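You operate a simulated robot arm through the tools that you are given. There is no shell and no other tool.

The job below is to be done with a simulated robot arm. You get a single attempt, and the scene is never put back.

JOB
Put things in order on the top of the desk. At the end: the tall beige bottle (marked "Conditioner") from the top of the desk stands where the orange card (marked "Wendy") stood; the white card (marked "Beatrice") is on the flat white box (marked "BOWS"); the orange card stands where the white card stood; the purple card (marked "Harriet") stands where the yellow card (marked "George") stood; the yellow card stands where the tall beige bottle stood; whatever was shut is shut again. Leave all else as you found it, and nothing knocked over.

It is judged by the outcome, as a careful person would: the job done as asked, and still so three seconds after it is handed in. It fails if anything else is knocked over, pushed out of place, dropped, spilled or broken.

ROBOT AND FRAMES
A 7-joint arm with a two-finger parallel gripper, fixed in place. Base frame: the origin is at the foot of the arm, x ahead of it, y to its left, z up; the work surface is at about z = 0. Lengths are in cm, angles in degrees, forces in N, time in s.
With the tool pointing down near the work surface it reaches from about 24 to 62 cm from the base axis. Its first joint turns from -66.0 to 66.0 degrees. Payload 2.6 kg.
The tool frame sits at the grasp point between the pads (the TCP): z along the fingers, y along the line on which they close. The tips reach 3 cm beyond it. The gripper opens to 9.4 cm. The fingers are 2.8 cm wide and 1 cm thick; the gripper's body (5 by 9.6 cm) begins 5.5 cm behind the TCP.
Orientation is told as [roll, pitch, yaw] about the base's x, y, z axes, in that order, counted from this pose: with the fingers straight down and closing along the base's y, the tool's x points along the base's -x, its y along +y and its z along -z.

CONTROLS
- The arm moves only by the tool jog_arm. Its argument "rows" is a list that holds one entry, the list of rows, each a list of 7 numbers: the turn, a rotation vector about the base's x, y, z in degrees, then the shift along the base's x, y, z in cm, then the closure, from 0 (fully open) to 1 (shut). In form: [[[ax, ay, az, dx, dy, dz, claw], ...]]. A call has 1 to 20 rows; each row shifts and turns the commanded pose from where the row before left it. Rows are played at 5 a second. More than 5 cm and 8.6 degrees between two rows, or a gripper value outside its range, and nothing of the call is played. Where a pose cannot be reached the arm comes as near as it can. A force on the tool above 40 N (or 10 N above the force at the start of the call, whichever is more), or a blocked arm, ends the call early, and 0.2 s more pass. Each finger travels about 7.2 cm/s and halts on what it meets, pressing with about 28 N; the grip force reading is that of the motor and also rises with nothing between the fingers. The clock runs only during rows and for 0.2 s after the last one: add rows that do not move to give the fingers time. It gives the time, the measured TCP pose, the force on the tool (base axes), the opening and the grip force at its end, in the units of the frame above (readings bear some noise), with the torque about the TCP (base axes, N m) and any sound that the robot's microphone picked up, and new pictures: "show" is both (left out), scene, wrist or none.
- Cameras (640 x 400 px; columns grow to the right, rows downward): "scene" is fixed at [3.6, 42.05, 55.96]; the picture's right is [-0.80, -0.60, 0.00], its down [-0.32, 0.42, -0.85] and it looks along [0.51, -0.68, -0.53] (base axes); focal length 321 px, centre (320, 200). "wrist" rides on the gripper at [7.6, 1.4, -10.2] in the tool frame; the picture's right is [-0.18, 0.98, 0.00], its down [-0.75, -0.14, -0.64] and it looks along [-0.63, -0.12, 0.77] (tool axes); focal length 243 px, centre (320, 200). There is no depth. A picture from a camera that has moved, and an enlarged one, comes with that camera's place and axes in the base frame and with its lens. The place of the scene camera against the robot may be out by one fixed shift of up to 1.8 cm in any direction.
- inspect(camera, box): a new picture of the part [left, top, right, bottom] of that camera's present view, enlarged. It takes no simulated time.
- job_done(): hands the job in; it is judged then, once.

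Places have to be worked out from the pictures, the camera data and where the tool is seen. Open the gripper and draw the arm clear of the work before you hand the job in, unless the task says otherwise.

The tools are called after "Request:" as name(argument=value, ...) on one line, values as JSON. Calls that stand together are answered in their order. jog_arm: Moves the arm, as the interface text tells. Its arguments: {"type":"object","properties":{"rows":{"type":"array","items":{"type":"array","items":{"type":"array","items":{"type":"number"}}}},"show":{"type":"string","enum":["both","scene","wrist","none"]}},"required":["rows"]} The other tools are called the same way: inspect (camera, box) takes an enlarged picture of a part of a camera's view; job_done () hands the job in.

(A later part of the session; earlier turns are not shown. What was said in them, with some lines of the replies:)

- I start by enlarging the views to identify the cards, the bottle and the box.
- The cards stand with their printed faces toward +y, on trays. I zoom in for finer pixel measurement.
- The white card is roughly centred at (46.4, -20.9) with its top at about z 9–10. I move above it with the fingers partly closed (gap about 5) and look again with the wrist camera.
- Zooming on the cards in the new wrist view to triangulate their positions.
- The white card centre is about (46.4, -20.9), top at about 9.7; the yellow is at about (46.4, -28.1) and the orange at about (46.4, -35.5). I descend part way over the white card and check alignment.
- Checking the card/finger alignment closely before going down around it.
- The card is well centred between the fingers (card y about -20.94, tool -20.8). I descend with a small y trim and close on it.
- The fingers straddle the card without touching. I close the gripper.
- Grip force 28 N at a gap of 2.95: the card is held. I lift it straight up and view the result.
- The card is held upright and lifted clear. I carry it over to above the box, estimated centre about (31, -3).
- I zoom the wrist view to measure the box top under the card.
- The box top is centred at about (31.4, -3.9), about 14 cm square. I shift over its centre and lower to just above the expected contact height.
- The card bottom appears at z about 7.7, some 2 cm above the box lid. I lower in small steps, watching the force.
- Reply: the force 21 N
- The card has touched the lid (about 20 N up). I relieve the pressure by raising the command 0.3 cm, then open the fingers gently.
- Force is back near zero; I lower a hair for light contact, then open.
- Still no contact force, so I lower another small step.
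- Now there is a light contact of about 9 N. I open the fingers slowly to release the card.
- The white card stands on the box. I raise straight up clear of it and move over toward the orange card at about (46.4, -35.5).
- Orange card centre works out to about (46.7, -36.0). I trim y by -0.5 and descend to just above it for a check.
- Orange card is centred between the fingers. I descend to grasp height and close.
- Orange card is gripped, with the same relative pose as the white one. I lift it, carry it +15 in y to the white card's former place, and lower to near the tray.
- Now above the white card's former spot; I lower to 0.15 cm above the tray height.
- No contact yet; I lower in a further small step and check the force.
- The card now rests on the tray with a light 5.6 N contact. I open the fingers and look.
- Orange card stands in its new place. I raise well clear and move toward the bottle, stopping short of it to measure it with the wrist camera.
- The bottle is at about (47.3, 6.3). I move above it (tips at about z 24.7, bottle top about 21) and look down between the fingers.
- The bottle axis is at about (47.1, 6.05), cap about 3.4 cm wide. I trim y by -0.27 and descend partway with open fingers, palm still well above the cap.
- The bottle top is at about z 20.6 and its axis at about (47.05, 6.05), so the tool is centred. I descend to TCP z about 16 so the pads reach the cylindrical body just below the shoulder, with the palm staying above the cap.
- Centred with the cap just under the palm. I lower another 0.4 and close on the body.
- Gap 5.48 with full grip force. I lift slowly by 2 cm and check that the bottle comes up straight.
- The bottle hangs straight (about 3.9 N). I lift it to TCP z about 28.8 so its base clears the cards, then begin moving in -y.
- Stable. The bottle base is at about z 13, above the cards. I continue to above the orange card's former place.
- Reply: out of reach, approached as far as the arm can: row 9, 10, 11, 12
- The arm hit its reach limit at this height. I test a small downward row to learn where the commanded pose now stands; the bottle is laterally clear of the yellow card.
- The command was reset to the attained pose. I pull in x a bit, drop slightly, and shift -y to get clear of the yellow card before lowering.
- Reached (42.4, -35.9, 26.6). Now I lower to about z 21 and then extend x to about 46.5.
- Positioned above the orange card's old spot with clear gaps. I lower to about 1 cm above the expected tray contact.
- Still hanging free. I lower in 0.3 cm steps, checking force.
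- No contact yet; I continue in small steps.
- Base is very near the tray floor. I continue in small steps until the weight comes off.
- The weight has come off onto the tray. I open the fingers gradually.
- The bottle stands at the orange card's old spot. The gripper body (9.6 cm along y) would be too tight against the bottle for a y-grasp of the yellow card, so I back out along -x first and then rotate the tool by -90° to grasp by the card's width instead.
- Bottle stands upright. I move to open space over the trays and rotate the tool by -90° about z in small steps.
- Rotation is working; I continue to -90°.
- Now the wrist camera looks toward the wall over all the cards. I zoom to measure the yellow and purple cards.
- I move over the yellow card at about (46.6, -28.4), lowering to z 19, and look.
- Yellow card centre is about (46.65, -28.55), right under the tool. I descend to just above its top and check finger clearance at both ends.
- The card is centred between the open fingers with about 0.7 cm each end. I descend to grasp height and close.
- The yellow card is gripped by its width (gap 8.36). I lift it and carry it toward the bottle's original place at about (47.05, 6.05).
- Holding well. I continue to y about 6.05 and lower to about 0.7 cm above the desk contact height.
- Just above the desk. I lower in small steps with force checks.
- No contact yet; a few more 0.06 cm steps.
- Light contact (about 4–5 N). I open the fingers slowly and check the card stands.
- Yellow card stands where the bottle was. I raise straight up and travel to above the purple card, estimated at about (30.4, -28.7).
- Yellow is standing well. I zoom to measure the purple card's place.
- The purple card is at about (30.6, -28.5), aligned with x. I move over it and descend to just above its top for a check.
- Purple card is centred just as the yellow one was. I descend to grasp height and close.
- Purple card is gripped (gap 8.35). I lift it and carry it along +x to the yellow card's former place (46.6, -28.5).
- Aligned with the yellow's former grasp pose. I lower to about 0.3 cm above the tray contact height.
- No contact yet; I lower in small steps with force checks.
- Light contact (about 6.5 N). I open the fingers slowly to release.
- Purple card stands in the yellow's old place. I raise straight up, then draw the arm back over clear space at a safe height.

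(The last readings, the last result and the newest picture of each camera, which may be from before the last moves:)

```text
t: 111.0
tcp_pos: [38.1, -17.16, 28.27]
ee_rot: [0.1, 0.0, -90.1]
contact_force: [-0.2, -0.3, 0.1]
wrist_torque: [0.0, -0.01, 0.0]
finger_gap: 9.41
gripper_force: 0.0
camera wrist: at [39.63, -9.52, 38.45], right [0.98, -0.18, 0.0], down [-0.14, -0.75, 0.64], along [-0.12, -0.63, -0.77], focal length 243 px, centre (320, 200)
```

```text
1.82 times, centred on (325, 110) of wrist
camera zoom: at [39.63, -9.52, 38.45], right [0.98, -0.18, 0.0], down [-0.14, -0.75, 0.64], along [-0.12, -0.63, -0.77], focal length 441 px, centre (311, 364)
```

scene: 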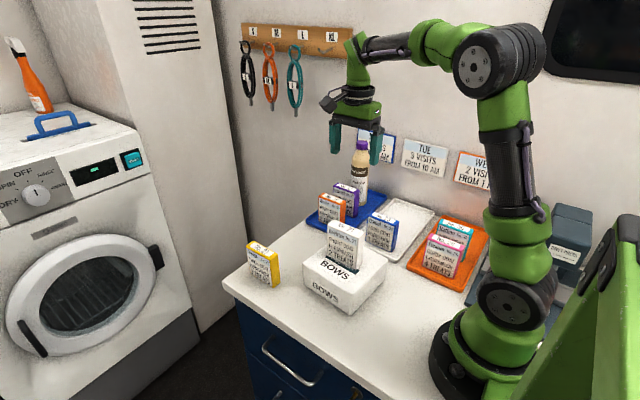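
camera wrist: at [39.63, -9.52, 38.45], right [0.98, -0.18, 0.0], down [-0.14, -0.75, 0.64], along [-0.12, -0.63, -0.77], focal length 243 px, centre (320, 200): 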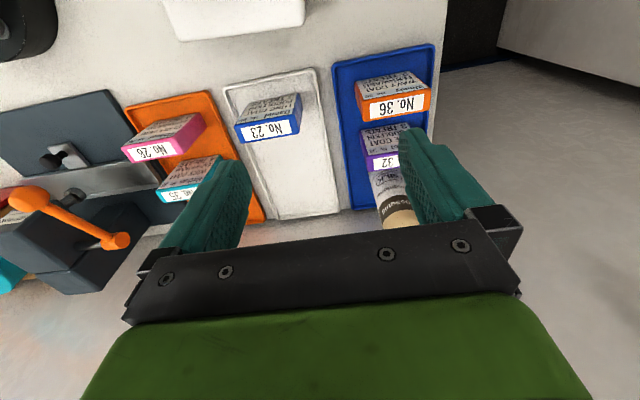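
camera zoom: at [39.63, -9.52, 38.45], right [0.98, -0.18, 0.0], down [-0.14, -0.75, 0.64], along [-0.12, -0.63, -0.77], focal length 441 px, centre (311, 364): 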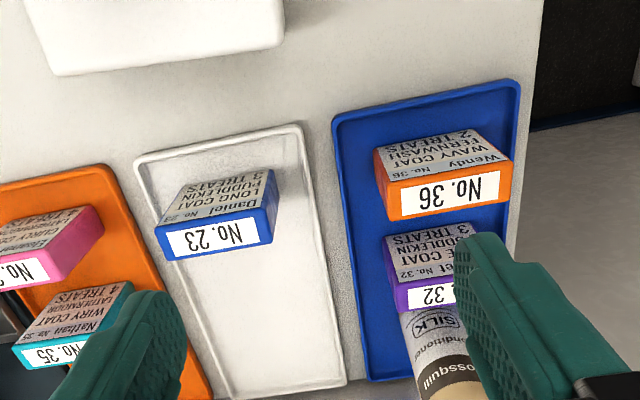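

Everything appears in place. I compare the box's position with the starting picture and rotate the tool back to its original orientation, clear of the work.

Request:
jog_arm(rows=[[[0, 0, 7.5, 0, 0.5, 0.3, 0], [0, 0, 7.5, 0, 0.5, 0.3, 0], [0, 0, 7.5, 0, 0.5, 0.3, 0], [0, 0, 7.5, 0, 0.5, 0.3, 0], [0, 0, 7.5, 0, 0.5, 0, 0], [0, 0, 7.5, 0, 0, 0, 0], [0, 0, 7.5, 0, 0, 0, 0], [0, 0, 7.5, 0, 0, 0, 0], [0, 0, 7.5, 0, 0, 0, 0], [0, 0, 7.5, 0, 0, 0, 0], [0, 0, 7.5, 0, 0, 0, 0], [0, 0, 7.5, 0, 0, 0, 0], [0, 0, 0, 0, 0, 0, 0], [0, 0, 0, 0, 0, 0, 0]]], show="both")

Request:
inspect(camera="scene", box=[290, 220, 400, 330])

Request:
inspect(camera="scene", box=[300, 130, 400, 250])

Request:
inspect(camera="wrist", box=[0, 0, 640, 200])

```text
t: 114.0
tcp_pos: [38.16, -14.67, 29.55]
ee_rot: [0.0, 0.0, 0.3]
contact_force: [-0.3, 0.1, 0.1]
wrist_torque: [0.01, 0.0, -0.01]
finger_gap: 9.39
gripper_force: 0.1
camera wrist: at [30.62, -13.28, 39.71], right [0.18, 0.98, 0.0], down [0.75, -0.14, 0.64], along [0.63, -0.12, -0.77], focal length 243 px, centre (320, 200)
```

scene: 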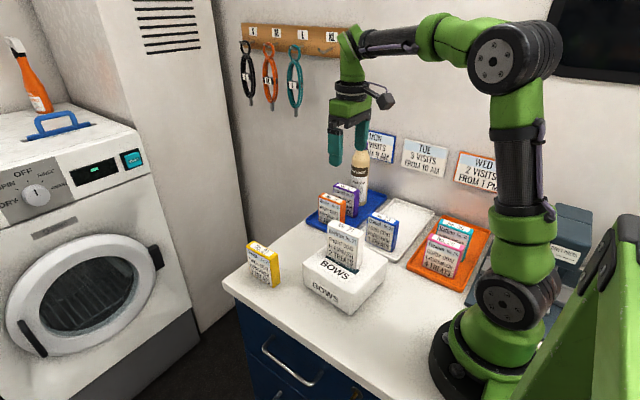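
wrist: 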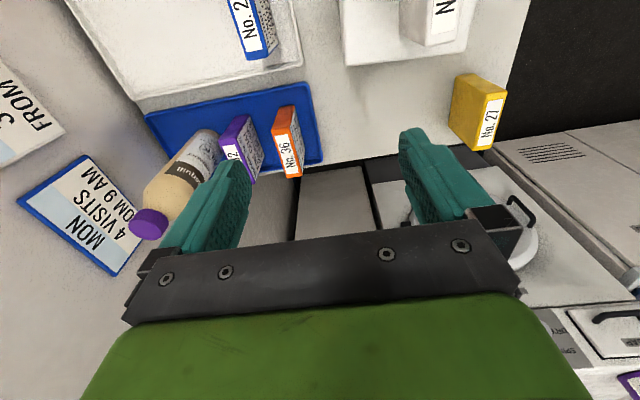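

```text
3.64 times, centred on (345, 275) of scene
camera zoom: at [3.6, 42.05, 55.96], right [-0.8, -0.6, 0.0], down [-0.32, 0.42, -0.85], along [0.51, -0.68, -0.53], focal length 1167 px, centre (229, -73)
```

zoom: 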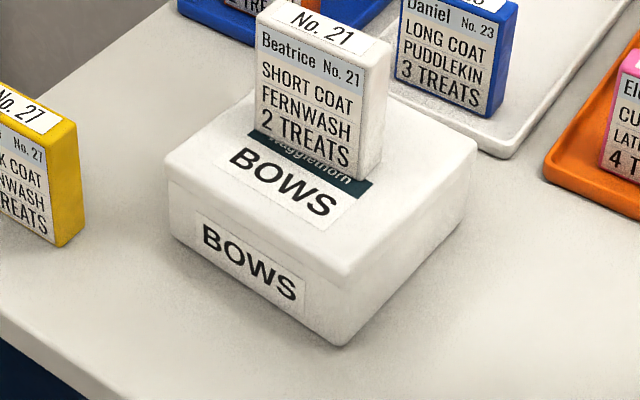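

```text
3.33 times, centred on (350, 190) of scene
camera zoom: at [3.6, 42.05, 55.96], right [-0.8, -0.6, 0.0], down [-0.32, 0.42, -0.85], along [0.51, -0.68, -0.53], focal length 1070 px, centre (220, 233)
```

zoom: 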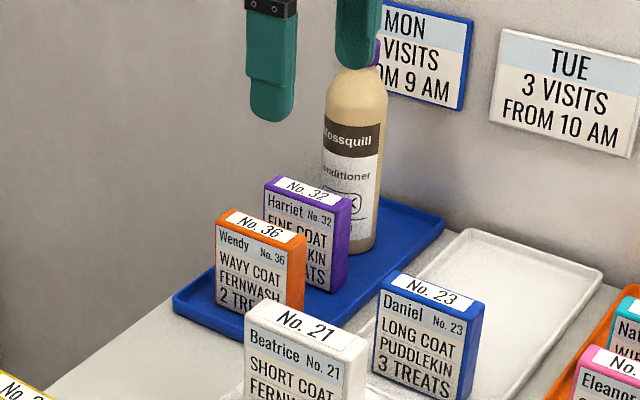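

```text
1.00 times, centred on (320, 100) of wrist (not enlarged: the box is as wide or as high as the picture)
camera zoom: at [30.62, -13.28, 39.71], right [0.18, 0.98, 0.0], down [0.75, -0.14, 0.64], along [0.63, -0.12, -0.77], focal length 243 px, centre (320, 300)
```

zoom: 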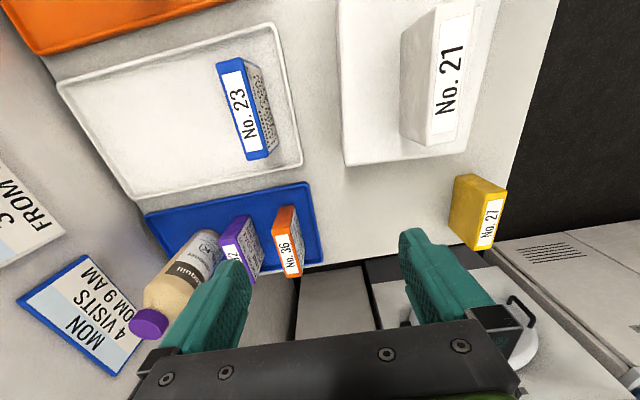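

The box has not moved from its starting picture. The cards and bottle all stand where they were asked to be, the gripper is open and clear, and nothing was opened. I hand the job in.

Request:
job_done()

```text
The job is handed in.
```

The desk is in the order you asked for, and I've handed the job in. The last pictures show everything standing and nothing knocked over.

| Item | Where it is now |
|---|---|
| White card ("Beatrice") | standing on the white "BOWS" box |
| Orange card ("Wendy") | where the white card stood |
| Beige bottle ("Conditioner") | where the orange card stood |
| Yellow card ("George") | where the bottle stood |
| Purple card ("Harriet") | where the yellow card stood |

I opened nothing, so everything that was shut stayed shut. The box sits where it did at the start, and I saw no change in the other cards, the trays or the rest of the desk. The gripper is open and the arm is drawn up clear of the work.
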